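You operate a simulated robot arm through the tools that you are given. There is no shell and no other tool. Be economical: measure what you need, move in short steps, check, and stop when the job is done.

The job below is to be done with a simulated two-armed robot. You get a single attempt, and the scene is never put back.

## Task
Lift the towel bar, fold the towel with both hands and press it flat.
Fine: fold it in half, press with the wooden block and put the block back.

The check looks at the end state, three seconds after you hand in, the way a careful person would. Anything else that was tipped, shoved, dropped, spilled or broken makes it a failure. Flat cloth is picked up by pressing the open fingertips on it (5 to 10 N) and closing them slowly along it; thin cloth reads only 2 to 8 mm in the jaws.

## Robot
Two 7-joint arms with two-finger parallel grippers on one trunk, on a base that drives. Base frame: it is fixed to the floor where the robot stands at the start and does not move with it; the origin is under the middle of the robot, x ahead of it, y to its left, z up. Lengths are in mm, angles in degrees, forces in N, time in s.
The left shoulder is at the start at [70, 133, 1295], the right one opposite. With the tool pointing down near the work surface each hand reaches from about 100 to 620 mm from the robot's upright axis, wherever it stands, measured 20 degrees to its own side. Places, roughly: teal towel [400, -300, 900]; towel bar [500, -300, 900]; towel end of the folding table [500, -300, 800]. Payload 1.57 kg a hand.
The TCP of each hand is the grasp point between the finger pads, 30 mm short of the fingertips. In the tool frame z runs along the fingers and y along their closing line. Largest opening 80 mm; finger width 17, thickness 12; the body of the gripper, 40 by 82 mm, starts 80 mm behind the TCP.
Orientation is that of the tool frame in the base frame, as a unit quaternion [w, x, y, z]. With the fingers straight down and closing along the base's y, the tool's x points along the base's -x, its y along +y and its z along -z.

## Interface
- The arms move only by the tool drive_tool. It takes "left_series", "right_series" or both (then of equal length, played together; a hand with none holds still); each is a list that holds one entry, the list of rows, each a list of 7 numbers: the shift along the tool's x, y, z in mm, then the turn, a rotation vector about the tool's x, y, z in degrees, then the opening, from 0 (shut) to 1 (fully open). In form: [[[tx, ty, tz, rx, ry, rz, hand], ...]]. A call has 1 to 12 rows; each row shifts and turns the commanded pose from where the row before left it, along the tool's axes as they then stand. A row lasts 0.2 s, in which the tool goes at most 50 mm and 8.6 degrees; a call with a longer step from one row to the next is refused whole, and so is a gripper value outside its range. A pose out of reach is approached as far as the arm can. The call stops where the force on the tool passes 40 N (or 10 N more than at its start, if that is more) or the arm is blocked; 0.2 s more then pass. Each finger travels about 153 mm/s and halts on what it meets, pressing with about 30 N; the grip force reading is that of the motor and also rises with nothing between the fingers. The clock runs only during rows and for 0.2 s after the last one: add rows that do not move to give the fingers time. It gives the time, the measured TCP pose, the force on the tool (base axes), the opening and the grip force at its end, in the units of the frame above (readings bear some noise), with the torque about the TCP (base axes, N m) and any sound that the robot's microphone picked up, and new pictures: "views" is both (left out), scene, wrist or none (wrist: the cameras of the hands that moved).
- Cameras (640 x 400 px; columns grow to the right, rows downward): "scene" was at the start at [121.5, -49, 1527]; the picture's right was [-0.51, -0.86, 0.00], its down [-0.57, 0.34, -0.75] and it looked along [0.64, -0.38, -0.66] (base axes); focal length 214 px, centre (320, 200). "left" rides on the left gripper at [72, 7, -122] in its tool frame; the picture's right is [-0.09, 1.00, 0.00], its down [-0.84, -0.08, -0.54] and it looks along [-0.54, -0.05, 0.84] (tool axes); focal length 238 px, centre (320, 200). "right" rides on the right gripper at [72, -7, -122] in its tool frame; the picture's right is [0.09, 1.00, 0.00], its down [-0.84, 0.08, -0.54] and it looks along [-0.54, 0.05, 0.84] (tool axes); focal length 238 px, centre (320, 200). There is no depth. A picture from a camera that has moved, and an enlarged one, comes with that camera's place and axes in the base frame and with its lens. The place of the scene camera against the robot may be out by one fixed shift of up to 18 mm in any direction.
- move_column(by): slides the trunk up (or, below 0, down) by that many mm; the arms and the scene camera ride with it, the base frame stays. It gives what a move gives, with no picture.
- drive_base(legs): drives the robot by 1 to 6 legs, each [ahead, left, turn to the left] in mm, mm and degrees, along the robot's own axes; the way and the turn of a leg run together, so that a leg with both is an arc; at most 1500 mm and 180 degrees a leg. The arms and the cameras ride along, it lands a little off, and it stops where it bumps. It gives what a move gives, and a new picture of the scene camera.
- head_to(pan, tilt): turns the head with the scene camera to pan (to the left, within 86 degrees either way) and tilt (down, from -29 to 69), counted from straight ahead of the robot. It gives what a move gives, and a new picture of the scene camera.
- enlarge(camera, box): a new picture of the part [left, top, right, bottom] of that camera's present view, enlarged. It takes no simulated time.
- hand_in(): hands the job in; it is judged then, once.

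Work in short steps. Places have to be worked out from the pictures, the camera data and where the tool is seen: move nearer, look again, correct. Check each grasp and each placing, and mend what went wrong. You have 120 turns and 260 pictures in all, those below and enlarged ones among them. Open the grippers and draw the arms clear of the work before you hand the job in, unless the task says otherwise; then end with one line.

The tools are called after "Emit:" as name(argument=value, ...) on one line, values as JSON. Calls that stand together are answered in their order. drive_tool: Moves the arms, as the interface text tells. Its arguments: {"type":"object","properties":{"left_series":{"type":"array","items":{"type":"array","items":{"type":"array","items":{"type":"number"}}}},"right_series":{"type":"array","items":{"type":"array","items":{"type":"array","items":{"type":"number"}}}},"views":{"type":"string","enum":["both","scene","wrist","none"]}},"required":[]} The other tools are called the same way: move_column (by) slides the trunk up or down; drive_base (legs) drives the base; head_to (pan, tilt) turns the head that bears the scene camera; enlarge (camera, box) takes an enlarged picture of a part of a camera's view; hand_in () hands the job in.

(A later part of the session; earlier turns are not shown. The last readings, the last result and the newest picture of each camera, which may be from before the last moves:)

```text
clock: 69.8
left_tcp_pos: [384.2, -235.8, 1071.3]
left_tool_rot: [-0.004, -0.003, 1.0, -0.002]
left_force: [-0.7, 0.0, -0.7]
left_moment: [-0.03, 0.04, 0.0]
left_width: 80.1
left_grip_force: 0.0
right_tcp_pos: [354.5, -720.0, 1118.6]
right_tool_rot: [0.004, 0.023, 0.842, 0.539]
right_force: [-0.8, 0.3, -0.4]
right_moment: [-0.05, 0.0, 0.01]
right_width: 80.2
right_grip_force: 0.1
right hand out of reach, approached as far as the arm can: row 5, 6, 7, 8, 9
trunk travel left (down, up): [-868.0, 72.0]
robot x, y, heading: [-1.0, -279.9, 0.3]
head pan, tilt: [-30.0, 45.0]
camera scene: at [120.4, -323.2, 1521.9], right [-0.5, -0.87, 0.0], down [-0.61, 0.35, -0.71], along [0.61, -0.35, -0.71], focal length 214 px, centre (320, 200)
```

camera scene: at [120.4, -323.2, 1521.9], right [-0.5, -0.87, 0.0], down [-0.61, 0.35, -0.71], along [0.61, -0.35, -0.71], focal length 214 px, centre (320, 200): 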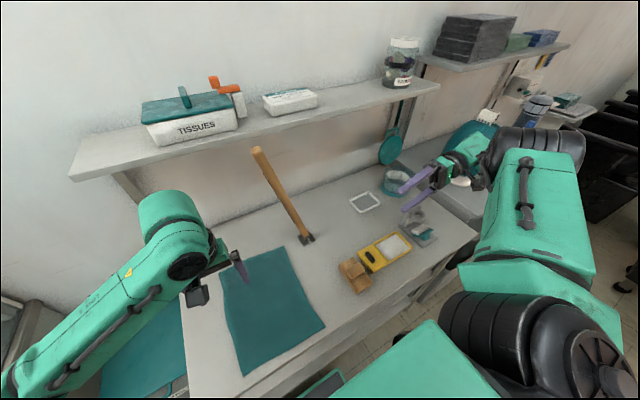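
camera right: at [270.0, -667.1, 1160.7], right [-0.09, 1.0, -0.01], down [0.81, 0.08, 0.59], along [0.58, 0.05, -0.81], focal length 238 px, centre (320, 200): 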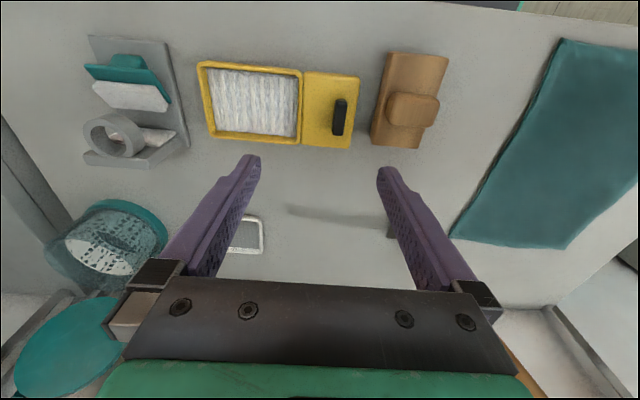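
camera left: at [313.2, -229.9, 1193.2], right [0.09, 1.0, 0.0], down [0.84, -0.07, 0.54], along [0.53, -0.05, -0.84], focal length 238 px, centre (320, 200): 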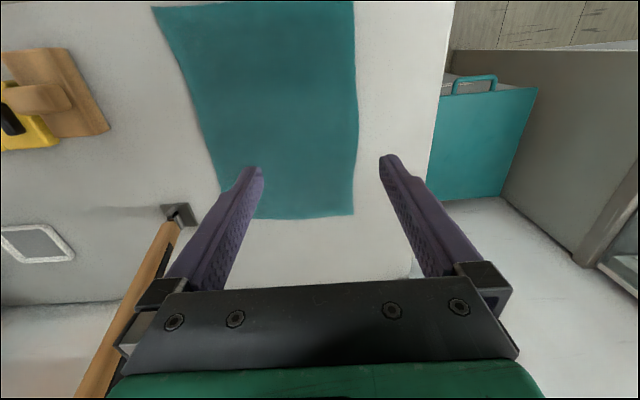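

Elbow is outside. I move the still tilted hand inward and down to about y −540, z 1015.

Emit:
drive_tool(right_series=[[[0, -2.5, 25.4, 0, 0, 0, 1], [0, -2.5, 25.4, 0, 0, 0, 1], [0, -2.5, 25.4, 0, 0, 0, 1], [0, -2.5, 25.4, 0, 0, 0, 1], [0, -2.5, 25.4, 0, 0, 0, 1], [0, -2.5, 25.4, 0, 0, 0, 1], [0, -2.5, 25.4, 0, 0, 0, 1], [0, -2.5, 25.4, 0, 0, 0, 1]]], views="scene")

```text
clock: 71.6
left_tcp_pos: [383.0, -234.6, 1069.6]
left_tool_rot: [-0.003, -0.002, 1.0, -0.002]
left_force: [-0.4, 0.2, -0.2]
left_moment: [0.02, 0.01, -0.01]
left_width: 80.0
left_grip_force: 0.1
right_tcp_pos: [359.9, -544.0, 1014.8]
right_tool_rot: [0.005, 0.022, 0.842, 0.538]
right_force: [-0.4, 0.0, -0.4]
right_moment: [-0.02, 0.01, -0.01]
right_width: 80.1
right_grip_force: 0.1
trunk travel left (down, up): [-868.0, 72.0]
robot x, y, heading: [0.9, -279.7, 0.3]
head pan, tilt: [-30.0, 45.0]
camera scene: at [119.7, -323.1, 1522.0], right [-0.5, -0.87, 0.0], down [-0.61, 0.35, -0.71], along [0.61, -0.35, -0.71], focal length 214 px, centre (320, 200)
```

scene: 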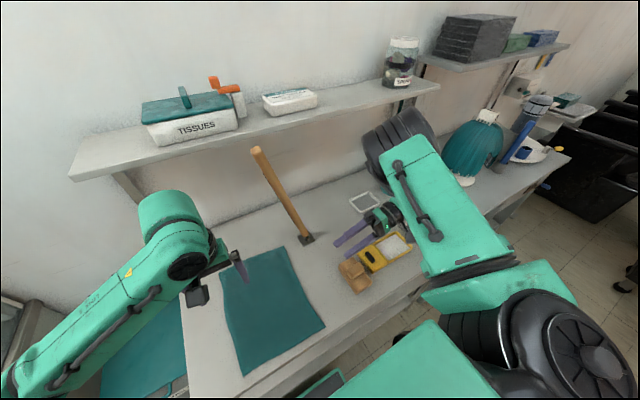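

The elbow is forward of the hand. I yaw the tilted hand by −45° (pointing forward-left), which should drive the wrist and elbow back and outward.

Emit:
drive_tool(right_series=[[[0, 0, 0, 0, -6.8, 3.15, 1], [0, 0, 0, 0, -6.8, 3.15, 1], [0, 0, 0, 0, -6.8, 3.15, 1], [0, 0, 0, 0, -6.8, 3.15, 1], [0, 0, 0, 0, -6.8, 3.15, 1], [0, 0, 0, 0, -6.8, 3.15, 1]]], views="scene")

```text
clock: 73.0
left_tcp_pos: [382.5, -236.3, 1071.0]
left_tool_rot: [-0.003, -0.002, 1.0, -0.002]
left_force: [0.1, 0.1, 0.0]
left_moment: [-0.04, -0.01, -0.01]
left_width: 80.2
left_grip_force: 0.1
right_tcp_pos: [358.8, -543.7, 1015.8]
right_tool_rot: [0.21, 0.343, 0.772, 0.492]
right_force: [-0.7, 0.6, 0.2]
right_moment: [-0.01, -0.02, -0.02]
right_width: 79.8
right_grip_force: 0.1
trunk travel left (down, up): [-868.0, 72.0]
robot x, y, heading: [-0.7, -277.5, 0.1]
head pan, tilt: [-30.0, 45.0]
camera scene: at [119.1, -323.3, 1522.0], right [-0.5, -0.87, 0.0], down [-0.61, 0.35, -0.71], along [0.61, -0.35, -0.71], focal length 214 px, centre (320, 200)
```

scene: 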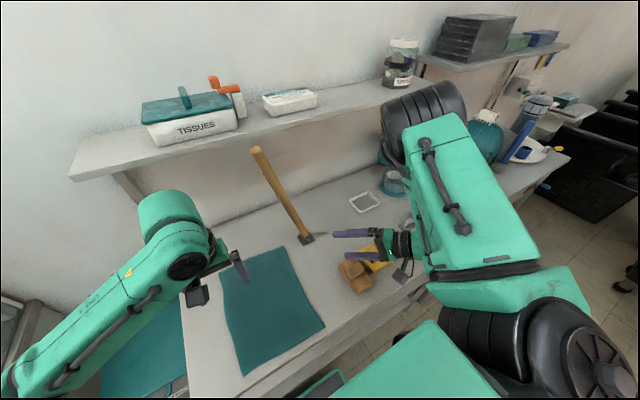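

Elbow moved further out. I shift the hand inward/down while still tilted, then untilt gradually.

Emit:
drive_tool(right_series=[[[31.3, -7, 25.3, 0, 0, 0, 1], [31.3, -7, 25.3, 0, 0, 0, 1], [31.3, -7, 25.3, 0, 0, 0, 1], [0, 0, 0, 8, 0, 0, 1], [0, 0, 0, 8, 0, 0, 1], [0, 0, 0, 8, 0, 0, 1], [0, 0, 0, 8, 0, 0, 1]]], views="scene")

```text
clock: 74.6
left_tcp_pos: [384.1, -236.1, 1071.3]
left_tool_rot: [-0.003, -0.002, 1.0, -0.002]
left_force: [-0.2, 0.2, 0.0]
left_moment: [-0.01, -0.01, 0.0]
left_width: 79.8
left_grip_force: 0.1
right_tcp_pos: [377.2, -526.1, 956.0]
right_tool_rot: [0.106, 0.387, 0.879, 0.259]
right_force: [1.3, 0.2, 1.9]
right_moment: [-0.01, -0.04, 0.01]
right_width: 78.8
right_grip_force: 0.0
right hand out of reach, approached as far as the arm can: row 1, 2, 3, 4, 5, 6, 7
trunk travel left (down, up): [-868.0, 72.0]
robot x, y, heading: [-6.5, -276.6, 0.2]
head pan, tilt: [-30.0, 45.0]
camera scene: at [119.6, -323.5, 1521.9], right [-0.5, -0.87, 0.0], down [-0.61, 0.35, -0.71], along [0.61, -0.35, -0.71], focal length 214 px, centre (320, 200)
```

scene: 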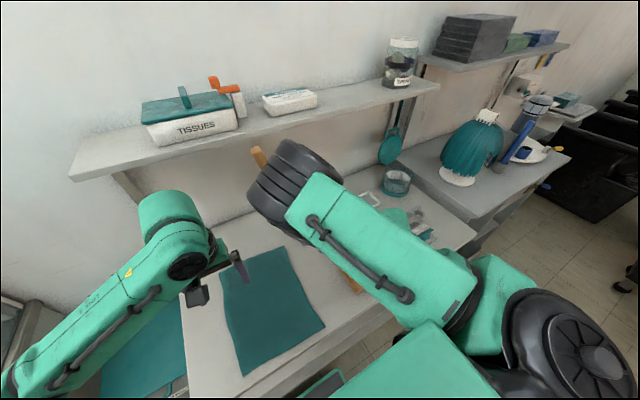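

Something light touched (block is near), so I retreat up and outward from here.

Emit:
drive_tool(right_series=[[[0.4, 16, -25, 0, 0, 0, 1], [0.4, 16, -25, 0, 0, 0, 1], [0.4, 16, -25, 0, 0, 0, 1], [-31.6, -22.6, -15, 0, 0, 0, 1], [-31.6, -22.6, -15, 0, 0, 0, 1], [-31.6, -22.6, -15, 0, 0, 0, 1], [-31.6, -22.6, -15, 0, 0, 0, 1], [-31.6, -22.6, -15, 0, 0, 0, 1]]], views="scene")

Emit:
enlarge(camera="scene", box=[240, 130, 460, 300])

```text
clock: 76.4
left_tcp_pos: [382.9, -238.9, 1069.8]
left_tool_rot: [-0.003, -0.002, 1.0, -0.001]
left_force: [0.9, -1.0, 0.7]
left_moment: [0.02, -0.02, 0.0]
left_width: 79.9
left_grip_force: 0.1
right_tcp_pos: [386.4, -736.2, 1042.4]
right_tool_rot: [0.107, 0.387, 0.878, 0.26]
right_force: [0.5, 0.1, 0.2]
right_moment: [0.02, -0.02, 0.02]
right_width: 80.1
right_grip_force: 0.1
trunk travel left (down, up): [-868.0, 72.0]
robot x, y, heading: [-3.6, -279.2, 0.0]
head pan, tilt: [-30.0, 45.0]
camera scene: at [119.2, -327.4, 1521.9], right [-0.5, -0.87, 0.0], down [-0.61, 0.35, -0.71], along [0.61, -0.35, -0.71], focal length 214 px, centre (320, 200)
```

scene: 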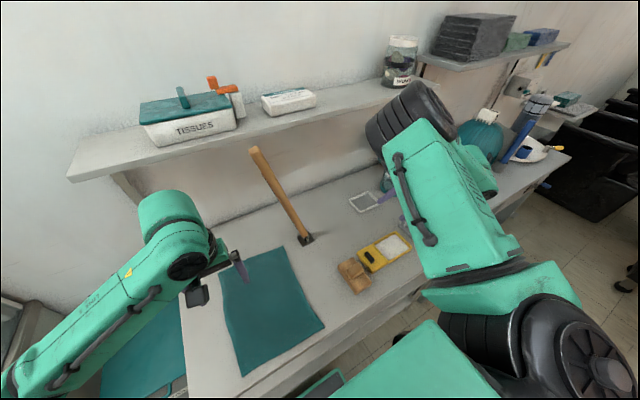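

```text
2.35 times, centred on (350, 215) of scene
camera zoom: at [119.2, -327.4, 1521.9], right [-0.5, -0.87, 0.0], down [-0.61, 0.35, -0.71], along [0.61, -0.35, -0.71], focal length 505 px, centre (249, 165)
```

zoom: 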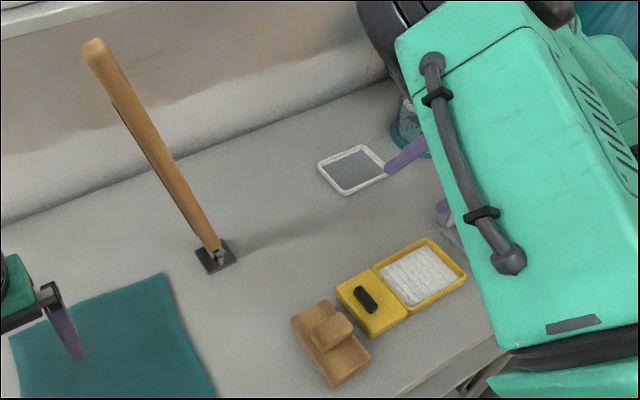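

Nothing was disturbed. To sort out the right arm's elbow safely I back the robot away 300 mm from the table first.

Emit:
drive_base(legs=[[-300, 0, 0]])

Emit:
drive_tool(right_series=[[[0, 0, 0, 8, 0, 0, 1], [0, 0, 0, 8, 0, 0, 1], [0, 0, 0, 8, 0, 0, 1], [0, 0, 0, 8, 0, 0, 1], [0, 0, 0, 0, 0, -8.4, 1], [0, 0, 0, 0, 0, -8.4, 1], [0, 0, 0, 0, 0, -8.4, 1], [0, 0, 0, 0, 0, -8.4, 1], [0, 0, 0, 0, 0, -8.4, 1], [0, 0, 0, 0, 0, -8.4, 1], [0, 0, 0, 0, 0, -8.4, 1], [0, 0, 0, 0, 0, -8.4, 1]]], views="scene")

Emit:
drive_tool(right_series=[[[0, 0, 0, 0, 0, -8.4, 1], [0, 0, 0, 0, 0, -8.4, 1], [0, 0, 0, 0, 0, -8.4, 1], [0, 0, 0, 0, 0, -8.4, 1], [0, 0, 0, 0, 0, -8.4, 1], [0, 0, 0, 0, 0, -8.4, 1], [0, 0, 0, 0, 0, -8.4, 1], [0, 0, 0, 0, 0, -8.4, 1], [0, 0, 0, 0, 0, -8.4, 1], [0, 0, 0, 0, 0, -8.4, 1]]], views="scene")

```text
clock: 78.5
left_tcp_pos: [87.8, -237.9, 1069.6]
left_tool_rot: [-0.004, -0.001, 1.0, -0.002]
left_force: [0.2, 0.4, -0.2]
left_moment: [0.0, -0.01, 0.03]
left_width: 79.9
left_grip_force: 0.1
right_tcp_pos: [88.9, -733.8, 1042.5]
right_tool_rot: [0.107, 0.388, 0.878, 0.259]
right_force: [0.2, 0.9, -0.5]
right_moment: [-0.01, -0.01, -0.03]
right_width: 79.9
right_grip_force: 0.1
trunk travel left (down, up): [-868.0, 72.0]
robot x, y, heading: [-297.0, -278.5, 0.2]
head pan, tilt: [-30.0, 45.0]
camera scene: at [-176.4, -324.9, 1521.7], right [-0.5, -0.87, 0.0], down [-0.61, 0.35, -0.71], along [0.61, -0.35, -0.71], focal length 214 px, centre (320, 200)
```

scene: 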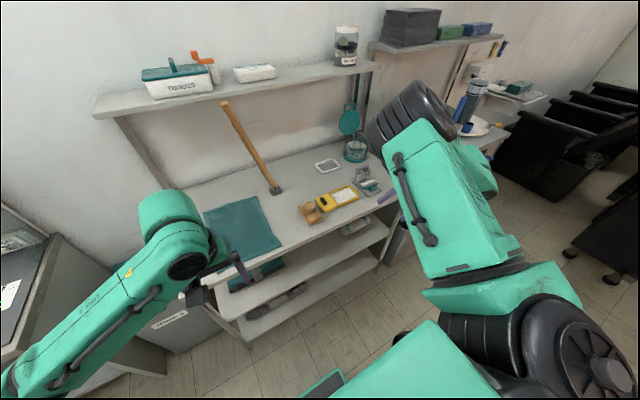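

```text
clock: 81.1
left_tcp_pos: [85.6, -237.3, 1070.3]
left_tool_rot: [-0.004, -0.001, 1.0, -0.002]
left_force: [0.4, -0.3, 0.6]
left_moment: [0.03, 0.03, 0.0]
left_width: 80.0
left_grip_force: 0.1
right_tcp_pos: [88.4, -734.4, 1044.0]
right_tool_rot: [0.001, -0.174, 0.985, 0.008]
right_force: [1.0, 0.6, 0.1]
right_moment: [-0.01, 0.0, 0.02]
right_width: 80.3
right_grip_force: 0.1
trunk travel left (down, up): [-868.0, 72.0]
robot x, y, heading: [-301.2, -277.3, 0.1]
head pan, tilt: [-30.0, 45.0]
camera scene: at [-178.9, -325.0, 1522.0], right [-0.5, -0.87, 0.0], down [-0.61, 0.35, -0.71], along [0.61, -0.35, -0.71], focal length 214 px, centre (320, 200)
```

scene: 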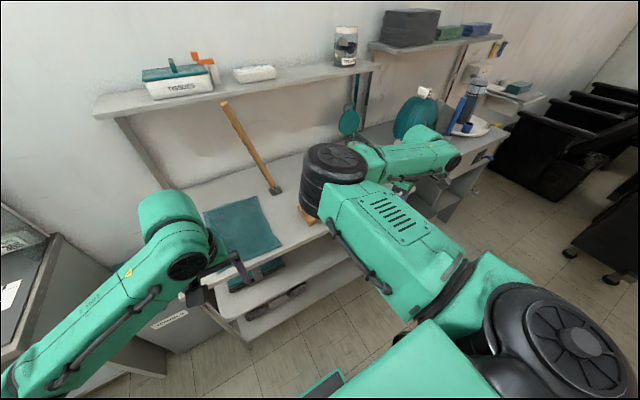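

```text
clock: 83.3
left_tcp_pos: [85.7, -237.8, 1070.1]
left_tool_rot: [-0.004, -0.001, 1.0, -0.002]
left_force: [0.6, 0.6, 0.3]
left_moment: [0.0, 0.03, 0.0]
left_width: 80.1
left_grip_force: 0.1
right_tcp_pos: [87.3, -734.8, 1042.1]
right_tool_rot: [-0.007, 0.787, -0.616, -0.005]
right_force: [-1.0, -0.8, 0.4]
right_moment: [0.03, -0.01, 0.02]
right_width: 79.9
right_grip_force: 0.1
trunk travel left (down, up): [-868.0, 72.0]
robot x, y, heading: [-298.0, -283.1, -0.2]
head pan, tilt: [-30.0, 45.0]
camera scene: at [-178.9, -324.9, 1522.0], right [-0.5, -0.87, 0.0], down [-0.61, 0.35, -0.71], along [0.61, -0.35, -0.71], focal length 214 px, centre (320, 200)
```

scene: 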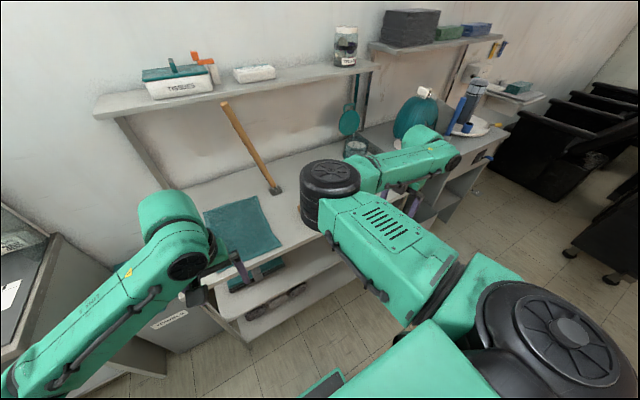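

The elbow still sits inside; I keep yawing the same way to find the limit that would push it over.

Emit:
drive_tool(right_series=[[[0, 0, 0, 0, 0, -8.4, 1], [0, 0, 0, 0, 0, -8.4, 1], [0, 0, 0, 0, 0, -8.4, 1], [0, 0, 0, 0, 0, -8.4, 1], [0, 0, 0, 0, 0, -8.4, 1], [0, 0, 0, 0, 0, -8.4, 1], [0, 0, 0, 0, 0, -8.4, 1], [0, 0, 0, 0, 0, -8.4, 1], [0, 0, 0, 0, 0, -8.4, 1], [0, 0, 0, 0, 0, -8.4, 1], [0, 0, 0, 0, 0, -8.4, 1], [0, 0, 0, 0, 0, -8.4, 1]]], views="scene")

```text
clock: 85.9
left_tcp_pos: [85.2, -236.9, 1071.7]
left_tool_rot: [-0.004, 0.0, 1.0, -0.001]
left_force: [0.3, 0.2, -0.3]
left_moment: [0.02, 0.01, 0.0]
left_width: 79.9
left_grip_force: 0.1
right_tcp_pos: [87.6, -734.0, 1043.2]
right_tool_rot: [-0.009, 0.977, 0.214, 0.003]
right_force: [-0.2, 0.0, -0.4]
right_moment: [-0.01, 0.03, 0.0]
right_width: 79.8
right_grip_force: 0.2
trunk travel left (down, up): [-868.0, 72.0]
robot x, y, heading: [-299.0, -279.9, 0.3]
head pan, tilt: [-30.0, 45.0]
camera scene: at [-178.9, -324.9, 1522.0], right [-0.5, -0.87, 0.0], down [-0.61, 0.35, -0.71], along [0.61, -0.35, -0.71], focal length 214 px, centre (320, 200)
```

scene: 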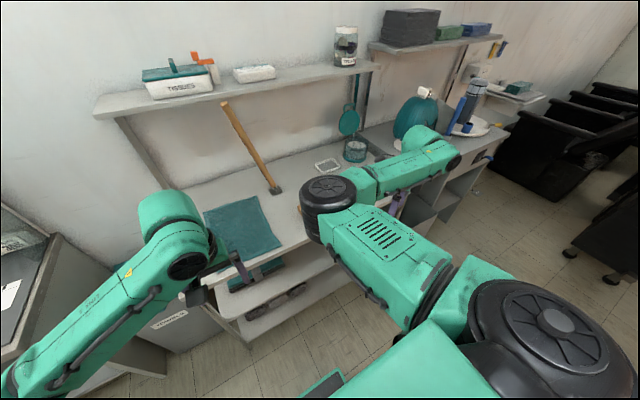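

No limit yet. From this yaw I test moving inward.

Emit:
drive_tool(right_series=[[[16.7, -36.4, 0, 0, 0, 0, 1], [16.7, -36.4, 0, 0, 0, 0, 1], [16.7, -36.4, 0, 0, 0, 0, 1], [16.7, -36.4, 0, 0, 0, 0, 1], [16.7, -36.4, 0, 0, 0, 0, 1], [16.7, -36.4, 0, 0, 0, 0, 1], [16.7, -36.4, 0, 0, 0, 0, 1]]], views="scene")

```text
clock: 87.7
left_tcp_pos: [84.9, -237.9, 1070.6]
left_tool_rot: [-0.004, -0.001, 1.0, -0.002]
left_force: [0.3, -0.5, -0.1]
left_moment: [0.0, -0.06, -0.01]
left_width: 80.0
left_grip_force: 0.1
right_tcp_pos: [152.8, -560.4, 1001.6]
right_tool_rot: [0.037, 0.982, 0.185, 0.009]
right_force: [-0.2, 0.3, -0.2]
right_moment: [-0.01, 0.02, -0.01]
right_width: 79.9
right_grip_force: 0.0
right hand out of reach, approached as far as the arm can: row 3, 4, 5, 6, 7
trunk travel left (down, up): [-868.0, 72.0]
robot x, y, heading: [-296.9, -273.7, -0.0]
head pan, tilt: [-30.0, 45.0]
stopped in row 7 (right hand): the arm was blocked; the commanded pose is now the measured one
camera scene: at [-179.2, -325.0, 1522.0], right [-0.5, -0.87, 0.0], down [-0.61, 0.35, -0.71], along [0.61, -0.35, -0.71], focal length 214 px, centre (320, 200)
```

scene: 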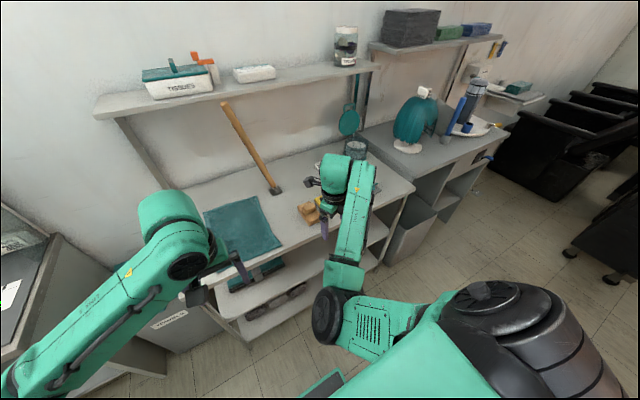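

The elbow has rolled down in front. I look closely at this configuration.

Emit:
enlarge(camera="scene", box=[270, 140, 510, 390])

```text
1.60 times, centred on (390, 265) of scene
camera zoom: at [-179.2, -325.0, 1522.0], right [-0.5, -0.87, 0.0], down [-0.61, 0.35, -0.71], along [0.61, -0.35, -0.71], focal length 343 px, centre (208, 96)
```

zoom: 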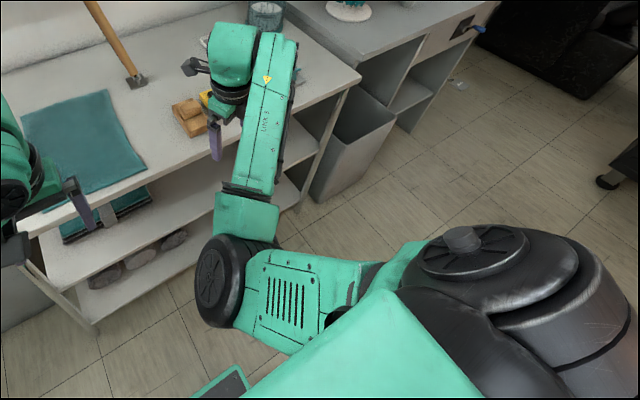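

The forearm now points forward with the elbow low in front — a usable posture if it reaches. I straighten the yaw to 180°, go forward 100 and inward 150 as a test.

Emit:
drive_tool(right_series=[[[30.7, 11.9, 0, 0, 0, 0, 1], [30.7, 11.9, 0, 0, 0, 0, 1], [30.7, 11.9, 0, 0, 0, 0, 1], [0, 0, 0, 0, 0, 7, 1], [0, 0, 0, 0, 0, 7, 1], [0, 0, 0, 0, 0, 7, 1], [0, -30, 0, 0, 0, 0, 1], [0, -30, 0, 0, 0, 0, 1], [0, -30, 0, 0, 0, 0, 1], [0, -30, 0, 0, 0, 0, 1], [0, -30, 0, 0, 0, 0, 1]]], views="scene")

```text
clock: 90.1
left_tcp_pos: [84.0, -236.1, 1071.5]
left_tool_rot: [-0.003, 0.0, 1.0, -0.001]
left_force: [-0.8, -0.1, 0.2]
left_moment: [0.01, -0.03, -0.02]
left_width: 79.8
left_grip_force: 0.0
right_tcp_pos: [255.3, -417.4, 999.8]
right_tool_rot: [0.036, 0.999, -0.005, 0.02]
right_force: [-0.1, -0.7, 0.8]
right_moment: [0.0, 0.0, -0.03]
right_width: 79.8
right_grip_force: 0.1
trunk travel left (down, up): [-868.0, 72.0]
robot x, y, heading: [-299.4, -276.9, 0.1]
head pan, tilt: [-30.0, 45.0]
camera scene: at [-178.8, -324.0, 1522.0], right [-0.5, -0.87, 0.0], down [-0.61, 0.35, -0.71], along [0.61, -0.35, -0.71], focal length 214 px, centre (320, 200)
```

scene: 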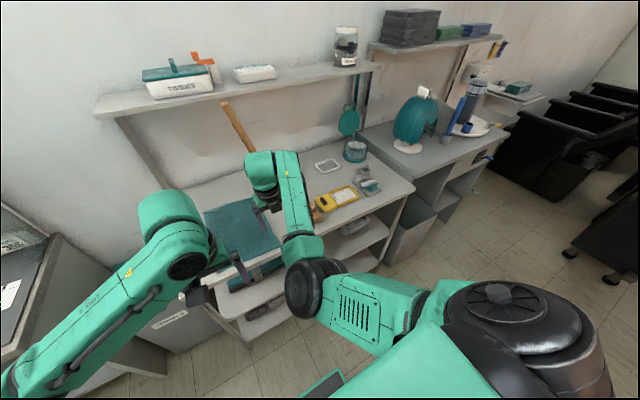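

Excellent: it reaches rel (555, −140) with no trouble. I level the tool and test retracting to rel x≈285.

Emit:
drive_tool(right_series=[[[0, 0, 0, 4.1, -2.3, 0, 1], [-45, 0, 0, 0, 0, 0, 1], [-45, 0, 0, 0, 0, 0, 1], [-45, 0, 0, 0, 0, 0, 1], [-45, 0, 0, 0, 0, 0, 1], [-45, 0, 0, 0, 0, 0, 1], [-45, 0, 0, 0, 0, 0, 1], [0, 0, 40, 0, 0, 0, 1], [0, 0, 40, 0, 0, 0, 1]]], views="scene")

```text
clock: 92.0
left_tcp_pos: [86.4, -237.2, 1069.9]
left_tool_rot: [-0.003, -0.001, 1.0, -0.001]
left_force: [-0.2, -0.7, 0.2]
left_moment: [0.02, 0.01, 0.01]
left_width: 80.0
left_grip_force: 0.0
right_tcp_pos: [201.2, -496.1, 969.5]
right_tool_rot: [0.056, 0.996, -0.022, 0.066]
right_force: [-0.5, 0.2, -0.4]
right_moment: [0.01, 0.02, -0.03]
right_width: 79.8
right_grip_force: 0.0
right hand out of reach, approached as far as the arm can: row 3, 4, 5, 6, 7
trunk travel left (down, up): [-868.0, 72.0]
robot x, y, heading: [-300.3, -277.2, 0.2]
head pan, tilt: [-30.0, 45.0]
stopped in row 9 (right hand): the arm was blocked; the commanded pose is now the measured one
camera scene: at [-178.4, -325.5, 1521.9], right [-0.5, -0.87, 0.0], down [-0.61, 0.35, -0.71], along [0.61, -0.35, -0.71], focal length 214 px, centre (320, 200)
```

scene: 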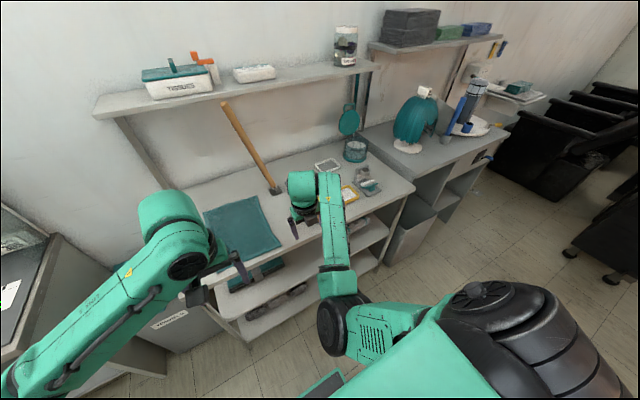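

Elbow-down works only for far reach (it meets the torso near in). I try tilting the hand inward from this posture to swing the elbow outward.

Emit:
drive_tool(right_series=[[[20, 30, -20, 0, 0, 0, 1], [20, 30, -20, 0, 0, 0, 1], [0, 30, -20, 8.3, 0, 0, 1], [0, 20, 0, 8.3, 0, 0, 1], [0, 0, 0, 8.3, 0, 0, 1], [0, 0, 0, 8.3, 0, 0, 1], [0, 0, 0, 8.3, 0, 0, 1], [0, 0, 0, 8.3, 0, 0, 1], [0, 0, 0, 8.3, 0, 0, 1]]], views="scene")

```text
clock: 94.0
left_tcp_pos: [85.0, -238.9, 1070.9]
left_tool_rot: [-0.003, -0.001, 1.0, -0.001]
left_force: [-0.7, 0.2, -0.1]
left_moment: [-0.04, -0.01, -0.01]
left_width: 79.9
left_grip_force: 0.0
right_tcp_pos: [227.1, -597.9, 1042.2]
right_tool_rot: [-0.438, 0.896, 0.014, 0.068]
right_force: [-0.4, 0.5, 0.0]
right_moment: [0.0, -0.03, -0.02]
right_width: 80.1
right_grip_force: 0.0
trunk travel left (down, up): [-868.0, 72.0]
robot x, y, heading: [-299.3, -276.2, 0.0]
head pan, tilt: [-30.0, 45.0]
camera scene: at [-179.1, -326.9, 1522.0], right [-0.5, -0.87, 0.0], down [-0.61, 0.35, -0.71], along [0.61, -0.35, -0.71], focal length 214 px, centre (320, 200)
```

scene: 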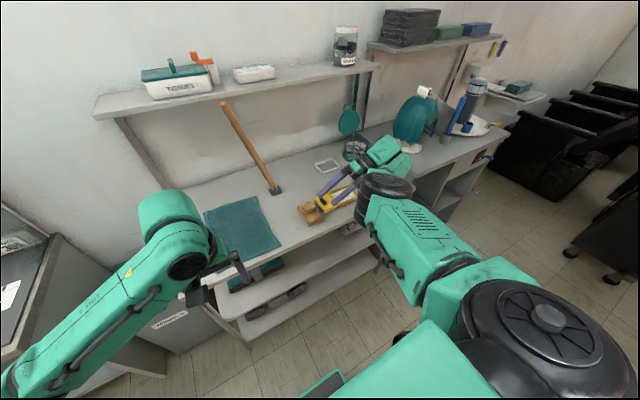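

Not the posture wanted. I'll use the elbow-down posture for far reach and let the base do the fold's transport. I reverse the last move to get it back and extend forward.

Emit:
drive_tool(right_series=[[[0, 0, 0, -8.3, 0, 0, 1], [0, 0, 0, -8.3, 0, 0, 1], [0, 0, 0, -8.3, 0, 0, 1], [0, 0, 0, -8.3, 0, 0, 1], [0, 0, 0, -8.3, 0, 0, 1], [0, 0, 0, -8.3, 0, 0, 1], [0, -20, 0, -8.3, 0, 0, 1], [10, -30, 0, 0, 0, 0, 1], [10, -30, 0, 0, 0, 0, 1], [10, -30, 0, 0, 0, 0, 1], [10, -30, 0, 0, 0, 0, 1], [0, -30, 0, 0, 0, 0, 1]]], views="scene")

```text
clock: 96.6
left_tcp_pos: [85.4, -237.4, 1071.1]
left_tool_rot: [-0.004, -0.001, 1.0, -0.002]
left_force: [0.6, -0.6, 1.0]
left_moment: [-0.04, 0.01, -0.03]
left_width: 79.9
left_grip_force: 0.0
right_tcp_pos: [276.6, -433.2, 1036.0]
right_tool_rot: [0.057, 0.996, -0.025, 0.067]
right_force: [-0.1, -0.1, 0.5]
right_moment: [0.01, 0.0, -0.04]
right_width: 79.9
right_grip_force: 0.1
trunk travel left (down, up): [-868.0, 72.0]
robot x, y, heading: [-295.6, -278.0, -0.1]
head pan, tilt: [-30.0, 45.0]
camera scene: at [-178.8, -324.2, 1522.0], right [-0.5, -0.87, 0.0], down [-0.61, 0.35, -0.71], along [0.61, -0.35, -0.71], focal length 214 px, centre (320, 200)
```

scene: 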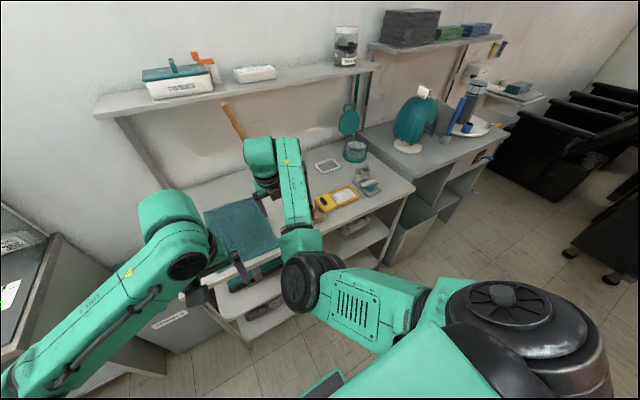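

Posture regained. I level the right tool, drive 30 mm forward, and bring the left hand over the near-left corner.

Emit:
drive_base(legs=[[30, 0, 0]])

Emit:
drive_tool(left_series=[[[-42, 6, 0, 0, 0, 0, 1], [-42, 6, 0, 0, 0, 0, 1], [-42, 6, 0, 0, 0, 0, 1], [-42, 6, 20, 0, 0, 0, 1], [0, 0, 45, 0, 0, 0, 1], [0, 0, 45, 0, 0, 0, 1]]], right_series=[[[0, 0, 0, 6.7, -3, -2.4, 1], [0, 0, 0, 0, -4.5, 0, 1], [-11, -15, 0, 0, 0, 0, 1], [-11, -16, 0, 0, 0, 0, 1], [0, 0, 40, 0, 0, 0, 1], [0, 0, 40, 0, 0, 0, 1]]])

```text
clock: 97.4
left_tcp_pos: [110.2, -236.0, 1073.3]
left_tool_rot: [-0.001, -0.001, 1.0, -0.003]
left_force: [-0.3, 0.0, 0.6]
left_moment: [-0.01, -0.1, -0.03]
left_width: 79.8
left_grip_force: 0.3
right_tcp_pos: [299.4, -433.8, 1037.1]
right_tool_rot: [0.058, 0.996, -0.025, 0.069]
right_force: [-0.8, -0.4, 0.0]
right_moment: [0.01, -0.04, 0.0]
right_width: 79.9
right_grip_force: 0.1
trunk travel left (down, up): [-868.0, 72.0]
robot x, y, heading: [-268.5, -282.1, 0.2]
head pan, tilt: [-30.0, 45.0]
camera scene: at [-157.4, -324.9, 1522.8], right [-0.5, -0.87, 0.0], down [-0.61, 0.35, -0.71], along [0.62, -0.35, -0.7], focal length 214 px, centre (320, 200)
```

scene: 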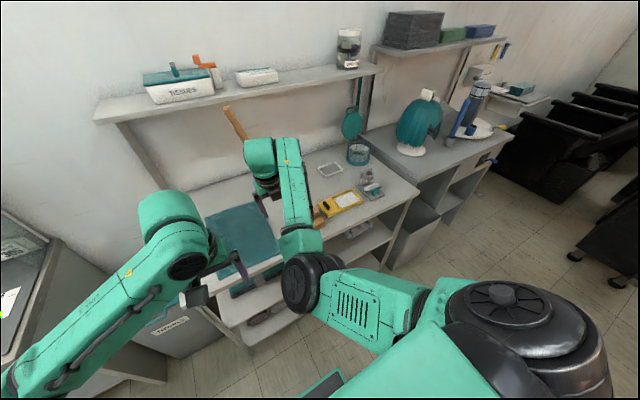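

```text
clock: 98.8
left_tcp_pos: [284.3, -214.1, 959.1]
left_tool_rot: [-0.003, 0.0, 1.0, -0.001]
left_force: [0.3, 0.6, -0.3]
left_moment: [0.04, 0.05, -0.02]
left_width: 80.2
left_grip_force: 0.1
right_tcp_pos: [284.2, -411.9, 954.4]
right_tool_rot: [0.005, 1.0, -0.006, 0.004]
right_force: [-0.1, -0.4, -1.3]
right_moment: [0.0, 0.0, -0.02]
right_width: 79.8
right_grip_force: 0.2
trunk travel left (down, up): [-868.0, 72.0]
robot x, y, heading: [-268.2, -281.1, 0.2]
head pan, tilt: [-30.0, 45.0]
camera scene: at [-148.1, -324.9, 1522.0], right [-0.5, -0.87, 0.0], down [-0.61, 0.35, -0.71], along [0.61, -0.35, -0.71], focal length 214 px, centre (320, 200)
camera right: at [354.6, -404.3, 1077.0], right [0.08, -1.0, 0.01], down [-0.84, -0.06, 0.54], along [-0.53, -0.05, -0.84], focal length 238 px, centre (320, 200)
camera left: at [212.6, -206.8, 1081.5], right [0.09, 1.0, 0.0], down [0.84, -0.07, 0.54], along [0.53, -0.05, -0.84], focal length 238 px, centre (320, 200)
```

scene: 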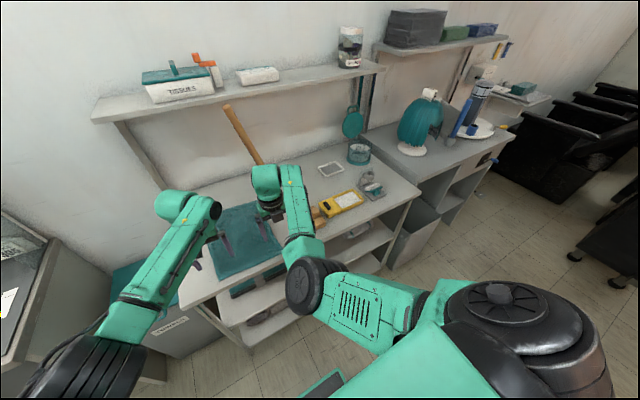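
right: 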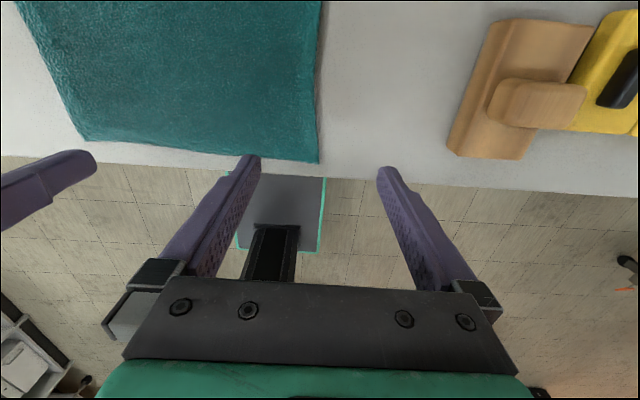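
left: 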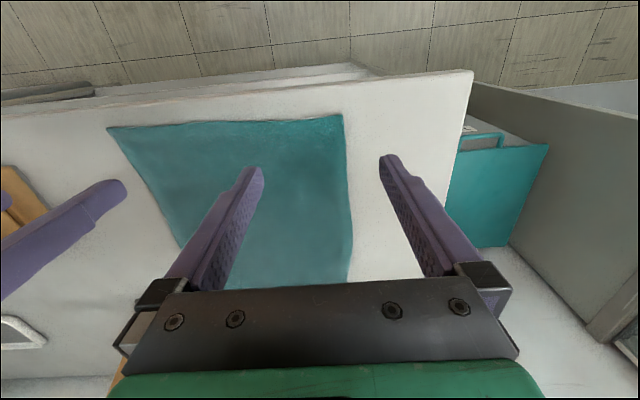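

Towel corners now: near-left (265,-190), near-right (258,-417), far edge x≈560. I set the hands at (278,-220) and (272,-387), opened 28 mm, and go down to just above the cloth.

Emit:
drive_tool(left_series=[[[3, -3, 25, 0, 0, 0, 0.6], [3, -3, 25, 0, 0, 0, 0.35], [0, 0, 19, 0, 0, 0, 0.35], [0, 0, 0, 0, 0, 0, 0.35]]], right_series=[[[-6, -13, 25, 0, 0, 0, 0.6], [-6, -12, 25, 0, 0, 0, 0.35], [0, 0, 15, 0, 0, 0, 0.35], [0, 0, 0, 0, 0, 0, 0.35]]], views="wrist")

```text
clock: 99.8
left_tcp_pos: [277.2, -219.7, 889.9]
left_tool_rot: [-0.003, 0.0, 1.0, -0.002]
left_force: [-0.5, 0.6, 0.0]
left_moment: [-0.02, 0.02, -0.02]
left_width: 27.9
left_grip_force: 0.1
right_tcp_pos: [271.3, -395.2, 886.5]
right_tool_rot: [0.011, 1.0, -0.009, 0.001]
right_force: [0.0, 0.4, 0.5]
right_moment: [0.04, -0.01, 0.02]
right_width: 27.7
right_grip_force: 0.2
trunk travel left (down, up): [-868.0, 72.0]
robot x, y, heading: [-269.1, -277.2, -0.0]
head pan, tilt: [-30.0, 45.0]
camera right: at [341.7, -386.4, 1007.2], right [0.07, -1.0, 0.02], down [-0.84, -0.05, 0.54], along [-0.54, -0.06, -0.84], focal length 238 px, centre (320, 200)
camera left: at [205.5, -213.1, 1012.7], right [0.09, 1.0, 0.0], down [0.84, -0.07, 0.54], along [0.53, -0.05, -0.84], focal length 238 px, centre (320, 200)
```

right: 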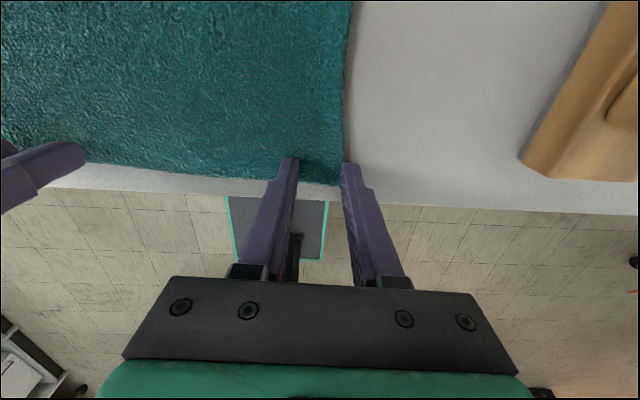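
left: 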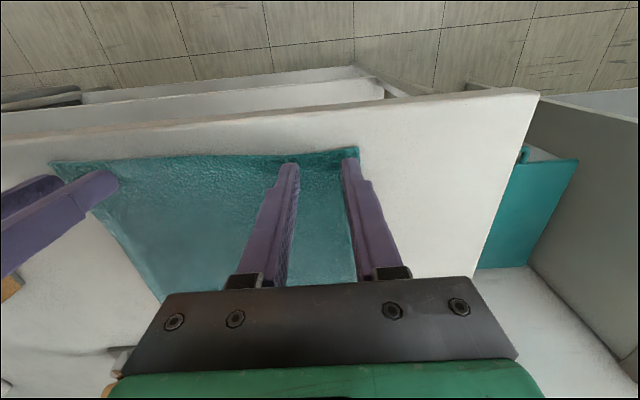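

Fingers are right at the edges; I move each ~8 mm inside (both ways) and lower to contact in small steps.

Emit:
drive_tool(left_series=[[[-8, -8, 0, 0, 0, 0, 0.35], [0, 0, 3, 0, 0, 0, 0.35], [0, 0, 2, 0, 0, 0, 0.35], [0, 0, 2, 0, 0, 0, 0.35], [0, 0, 0, 0, 0, 0, 0.35]]], right_series=[[[9, -10, 0, 0, -1, 0, 0.35], [0, 0, 1, 0, 0, 0, 0.35], [0, 0, 1, 0, 0, 0, 0.35], [0, 0, 1, 0, 0, 0, 0.35], [0, 0, 0, 0, 0, 0, 0.35]]], views="none")

```text
clock: 101.0
left_tcp_pos: [285.3, -228.1, 883.8]
left_tool_rot: [-0.002, -0.001, 1.0, -0.002]
left_force: [0.3, 1.0, 2.3]
left_moment: [0.03, -0.01, 0.0]
left_width: 27.9
left_grip_force: 0.1
right_tcp_pos: [279.8, -371.2, 886.7]
right_tool_rot: [0.001, 1.0, -0.003, -0.007]
right_force: [0.0, 0.5, -0.6]
right_moment: [-0.02, 0.03, -0.03]
right_width: 28.0
right_grip_force: 0.1
trunk travel left (down, up): [-868.0, 72.0]
robot x, y, heading: [-265.1, -277.9, -0.0]
head pan, tilt: [-30.0, 45.0]
```

Left begins to touch (2.3 N). I correct the right to y≈-385 and press both a little more.

Emit:
drive_tool(left_series=[[[0, 0, 0, 0, 0, 0, 0.35], [0, 0, 0, 0, 0, 0, 0.35], [0, 0, 0.7, 0, 0, 0, 0.35], [0, 0, 0.7, 0, 0, 0, 0.35], [0, 0, 0, 0, 0, 0, 0.35]]], right_series=[[[0, 13, 0, 0, 0, 0, 0.35], [0, 0, 2, 0, 0, 0, 0.35], [0, 0, 1, 0, 0, 0, 0.35], [0, 0, 1, 0, 0, 0, 0.35], [0, 0, 0, 0, 0, 0, 0.35]]], views="none")

```text
clock: 102.2
left_tcp_pos: [282.2, -228.2, 884.0]
left_tool_rot: [-0.002, -0.001, 1.0, -0.002]
left_force: [2.3, -0.2, 6.1]
left_moment: [0.06, -0.02, 0.02]
left_width: 28.0
left_grip_force: 0.0
right_tcp_pos: [278.2, -382.6, 883.0]
right_tool_rot: [0.001, 1.0, -0.003, -0.006]
right_force: [0.0, -1.7, 9.0]
right_moment: [0.02, 0.02, 0.0]
right_width: 27.3
right_grip_force: 0.1
trunk travel left (down, up): [-868.0, 72.0]
robot x, y, heading: [-267.9, -275.5, -0.0]
head pan, tilt: [-30.0, 45.0]
```

Contact is 6 N left and 9 N right. I close both slowly along the cloth.

Emit:
drive_tool(left_series=[[[0, 0, 0, 0, 0, 0, 0.3], [0, 0, 0, 0, 0, 0, 0.24], [0, 0, 0, 0, 0, 0, 0.18], [0, 0, 0, 0, 0, 0, 0.12], [0, 0, 0, 0, 0, 0, 0.06], [0, 0, 0, 0, 0, 0, 0], [0, 0, 0, 0, 0, 0, 0], [0, 0, 0, 0, 0, 0, 0]]], right_series=[[[0, 0, 0, 0, 0, 0, 0.3], [0, 0, 0, 0, 0, 0, 0.24], [0, 0, 0, 0, 0, 0, 0.18], [0, 0, 0, 0, 0, 0, 0.12], [0, 0, 0, 0, 0, 0, 0.06], [0, 0, 0, 0, 0, 0, 0], [0, 0, 0, 0, 0, 0, 0], [0, 0, 0, 0, 0, 0, 0]]], views="wrist")

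```text
clock: 104.0
left_tcp_pos: [282.3, -229.4, 883.1]
left_tool_rot: [-0.001, -0.001, 1.0, -0.004]
left_force: [-0.4, -16.9, 5.3]
left_moment: [-0.51, 0.01, 0.07]
left_width: 4.3
left_grip_force: 24.9
right_tcp_pos: [276.9, -381.7, 883.2]
right_tool_rot: [0.001, 1.0, -0.001, -0.007]
right_force: [1.5, 16.8, 11.5]
right_moment: [0.58, -0.03, 0.03]
right_width: 4.3
right_grip_force: 25.0
trunk travel left (down, up): [-868.0, 72.0]
robot x, y, heading: [-266.4, -279.4, -0.0]
head pan, tilt: [-30.0, 45.0]
camera right: at [349.5, -374.0, 1003.6], right [0.09, -1.0, 0.0], down [-0.83, -0.08, 0.55], along [-0.55, -0.05, -0.83], focal length 238 px, centre (320, 200)
camera left: at [211.5, -221.8, 1005.9], right [0.09, 1.0, -0.01], down [0.84, -0.07, 0.54], along [0.54, -0.05, -0.84], focal length 238 px, centre (320, 200)
```

right: 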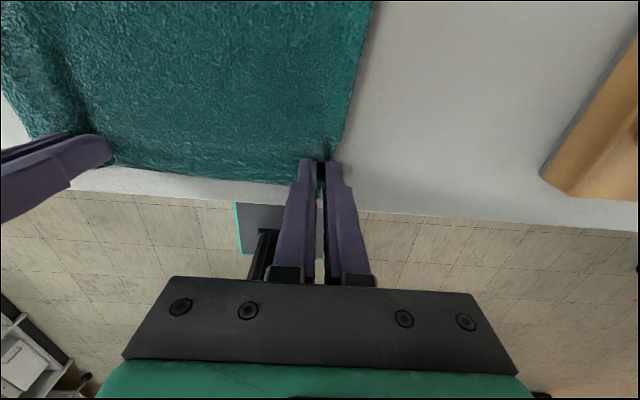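
left: 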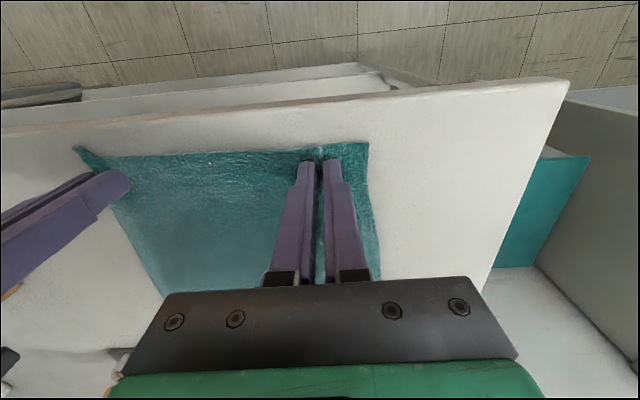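

Both pinches read 4.3 mm — cloth held. Tension between the hands is ~17 N, so I ease them inward 4 mm and lift a little to verify.

Emit:
drive_tool(left_series=[[[0, -4, 0, 0, 0, 0, 0], [-2, 0, -8, 0, 0, 0, 0], [-2, 0, -10, 0, 0, 0, 0], [-2, 0, -10, 0, 0, 0, 0], [0, 0, 0, 0, 0, 0, 0]]], right_series=[[[0, -4, 0, 0, 0, 0, 0], [2, 0, -8, 0, 0, 0, 0], [2, 0, -10, 0, 0, 0, 0], [2, 0, -10, 0, 0, 0, 0], [0, 0, 0, 0, 0, 0, 0]]])

```text
clock: 105.2
left_tcp_pos: [290.3, -231.3, 909.7]
left_tool_rot: [-0.004, -0.002, 1.0, -0.002]
left_force: [0.1, -4.5, -0.6]
left_moment: [-0.14, -0.03, 0.0]
left_width: 3.8
left_grip_force: 25.1
right_tcp_pos: [285.9, -377.2, 909.1]
right_tool_rot: [0.001, 1.0, -0.002, -0.008]
right_force: [0.4, 4.7, -0.5]
right_moment: [0.1, 0.04, 0.03]
right_width: 4.3
right_grip_force: 24.6
trunk travel left (down, up): [-868.0, 72.0]
robot x, y, heading: [-267.7, -280.0, -0.0]
head pan, tilt: [-30.0, 45.0]
camera scene: at [-148.2, -324.8, 1521.9], right [-0.5, -0.87, 0.0], down [-0.61, 0.35, -0.71], along [0.61, -0.35, -0.71], focal length 214 px, centre (320, 200)
camera right: at [358.4, -370.2, 1028.8], right [0.09, -1.0, 0.0], down [-0.83, -0.07, 0.56], along [-0.55, -0.05, -0.83], focal length 238 px, centre (320, 200)
camera left: at [220.2, -224.8, 1032.4], right [0.09, 1.0, 0.0], down [0.84, -0.07, 0.54], along [0.53, -0.05, -0.84], focal length 238 px, centre (320, 200)
```

scene: 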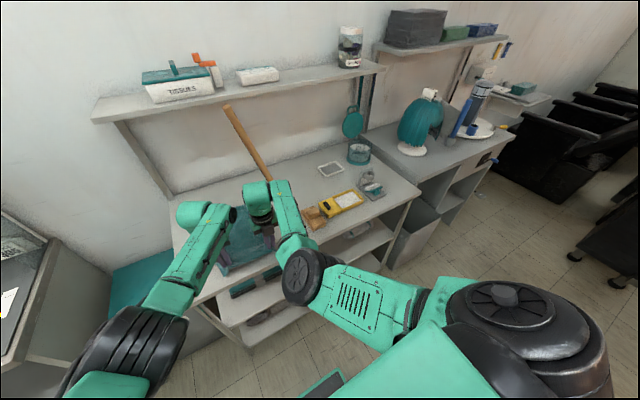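
right: 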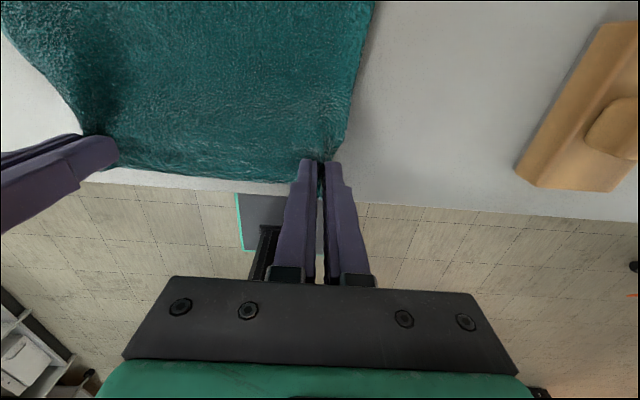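
left: 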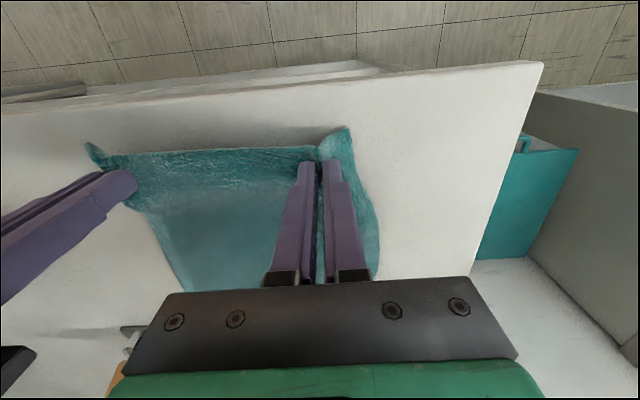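

Both corners lift together. Now arms forward and up along the fold arc, with the right hand leaning 12° away from the bar.

Emit:
drive_tool(left_series=[[[-4, 0, -9, 0, 0, 0, 0], [-4, 0, -9, 0, 0, 0, 0], [-4, 0, -9, 0, 0, 0, 0], [-4, 0, -9, 0, 0, 0, 0], [-4, 0, -9, 0, 0, 0, 0], [0, 0, 0, 0, 0, 0, 0]]], right_series=[[[4, 0, -9, -2.4, 0, 0, 0], [4, 0, -9, -2.4, 0, 0, 0], [4, 0, -9, -2.4, 0, 0, 0], [4, 0, -9, -2.4, 0, 0, 0], [4, 0, -9, -2.4, 0, 0, 0], [0, 0, 0, 0, 0, 0, 0]]], views="none")

Emit:
drive_base(legs=[[50, 0, 0]])

```text
clock: 106.6
left_tcp_pos: [308.6, -227.1, 954.5]
left_tool_rot: [-0.004, -0.005, 1.0, -0.002]
left_force: [0.9, -21.7, -0.1]
left_moment: [-0.71, -0.02, 0.08]
left_width: 4.1
left_grip_force: 24.3
right_tcp_pos: [307.8, -375.7, 955.6]
right_tool_rot: [0.101, 0.995, -0.004, -0.007]
right_force: [-0.4, 22.4, 0.1]
right_moment: [0.72, 0.0, 0.03]
right_width: 4.5
right_grip_force: 24.9
trunk travel left (down, up): [-868.0, 72.0]
robot x, y, heading: [-268.3, -280.1, 0.1]
head pan, tilt: [-30.0, 45.0]
```

```text
clock: 107.6
left_tcp_pos: [354.2, -227.4, 958.3]
left_tool_rot: [-0.001, -0.005, 1.0, -0.002]
left_force: [0.5, -23.1, -0.6]
left_moment: [-0.71, -0.06, 0.07]
left_width: 4.3
left_grip_force: 25.1
right_tcp_pos: [350.2, -374.8, 957.7]
right_tool_rot: [0.103, 0.995, -0.004, -0.004]
right_force: [-0.4, 23.6, 0.3]
right_moment: [0.77, -0.05, 0.07]
right_width: 4.3
right_grip_force: 25.1
trunk travel left (down, up): [-868.0, 72.0]
robot x, y, heading: [-219.8, -279.9, -0.0]
head pan, tilt: [-30.0, 45.0]
camera scene: at [-109.4, -324.6, 1522.9], right [-0.5, -0.87, 0.0], down [-0.61, 0.35, -0.71], along [0.62, -0.35, -0.7], focal length 214 px, centre (320, 200)
```

scene: 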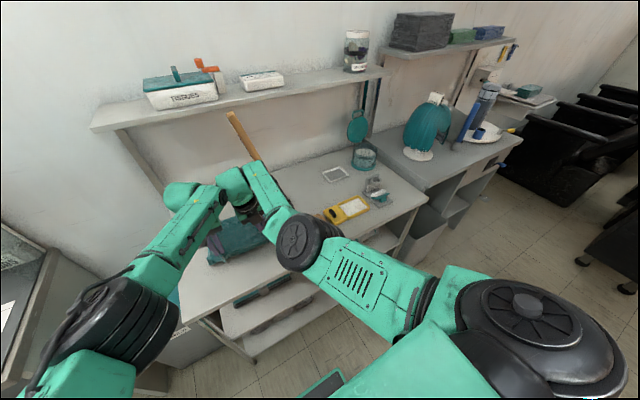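

Some tension (23 N) from the lean; I ease inward 3 mm each and raise 30 mm, then the base carries on 100 mm.

Emit:
drive_tool(left_series=[[[0, -3, -10, 0, 0, 0, 0], [0, 0, -10, 0, 0, 0, 0], [0, 0, -10, 0, 0, 0, 0]]], right_series=[[[0, -1, -9.8, 0, 0, 0, 0], [0, 2, -9.8, 0, 0, 0, 0], [0, 2, -9.8, 0, 0, 0, 0]]], views="none")

Emit:
drive_base(legs=[[100, 0, 0]])

```text
clock: 108.4
left_tcp_pos: [360.1, -227.2, 981.6]
left_tool_rot: [-0.006, -0.009, 1.0, -0.001]
left_force: [0.6, -20.5, 0.2]
left_moment: [-0.64, 0.01, 0.05]
left_width: 4.0
left_grip_force: 24.9
right_tcp_pos: [359.0, -374.4, 983.7]
right_tool_rot: [0.102, 0.995, -0.006, -0.007]
right_force: [-0.7, 20.0, 0.6]
right_moment: [0.69, 0.01, 0.06]
right_width: 4.5
right_grip_force: 25.1
trunk travel left (down, up): [-868.0, 72.0]
robot x, y, heading: [-220.0, -278.8, -0.2]
head pan, tilt: [-30.0, 45.0]
```

```text
clock: 109.5
left_tcp_pos: [456.0, -226.6, 985.2]
left_tool_rot: [-0.004, -0.008, 1.0, -0.001]
left_force: [0.7, -20.6, 0.2]
left_moment: [-0.61, -0.03, 0.06]
left_width: 4.4
left_grip_force: 24.9
right_tcp_pos: [455.0, -373.8, 985.7]
right_tool_rot: [0.1, 0.995, -0.007, -0.006]
right_force: [-0.6, 19.0, 0.2]
right_moment: [0.69, -0.01, 0.06]
right_width: 4.3
right_grip_force: 25.1
trunk travel left (down, up): [-868.0, 72.0]
robot x, y, heading: [-120.6, -282.3, 0.0]
head pan, tilt: [-30.0, 45.0]
camera scene: at [-4.6, -324.4, 1522.4], right [-0.5, -0.87, 0.0], down [-0.61, 0.35, -0.71], along [0.61, -0.35, -0.71], focal length 214 px, centre (320, 200)
```

scene: 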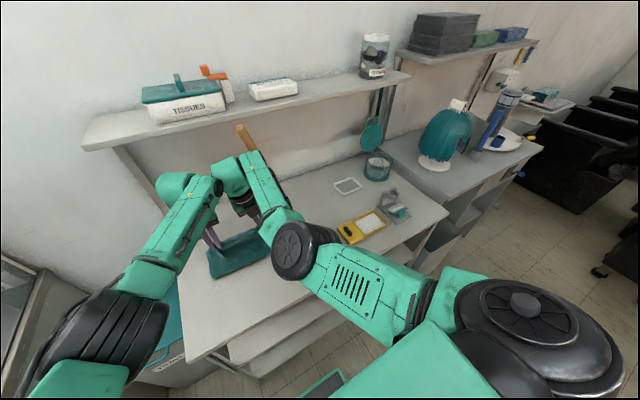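

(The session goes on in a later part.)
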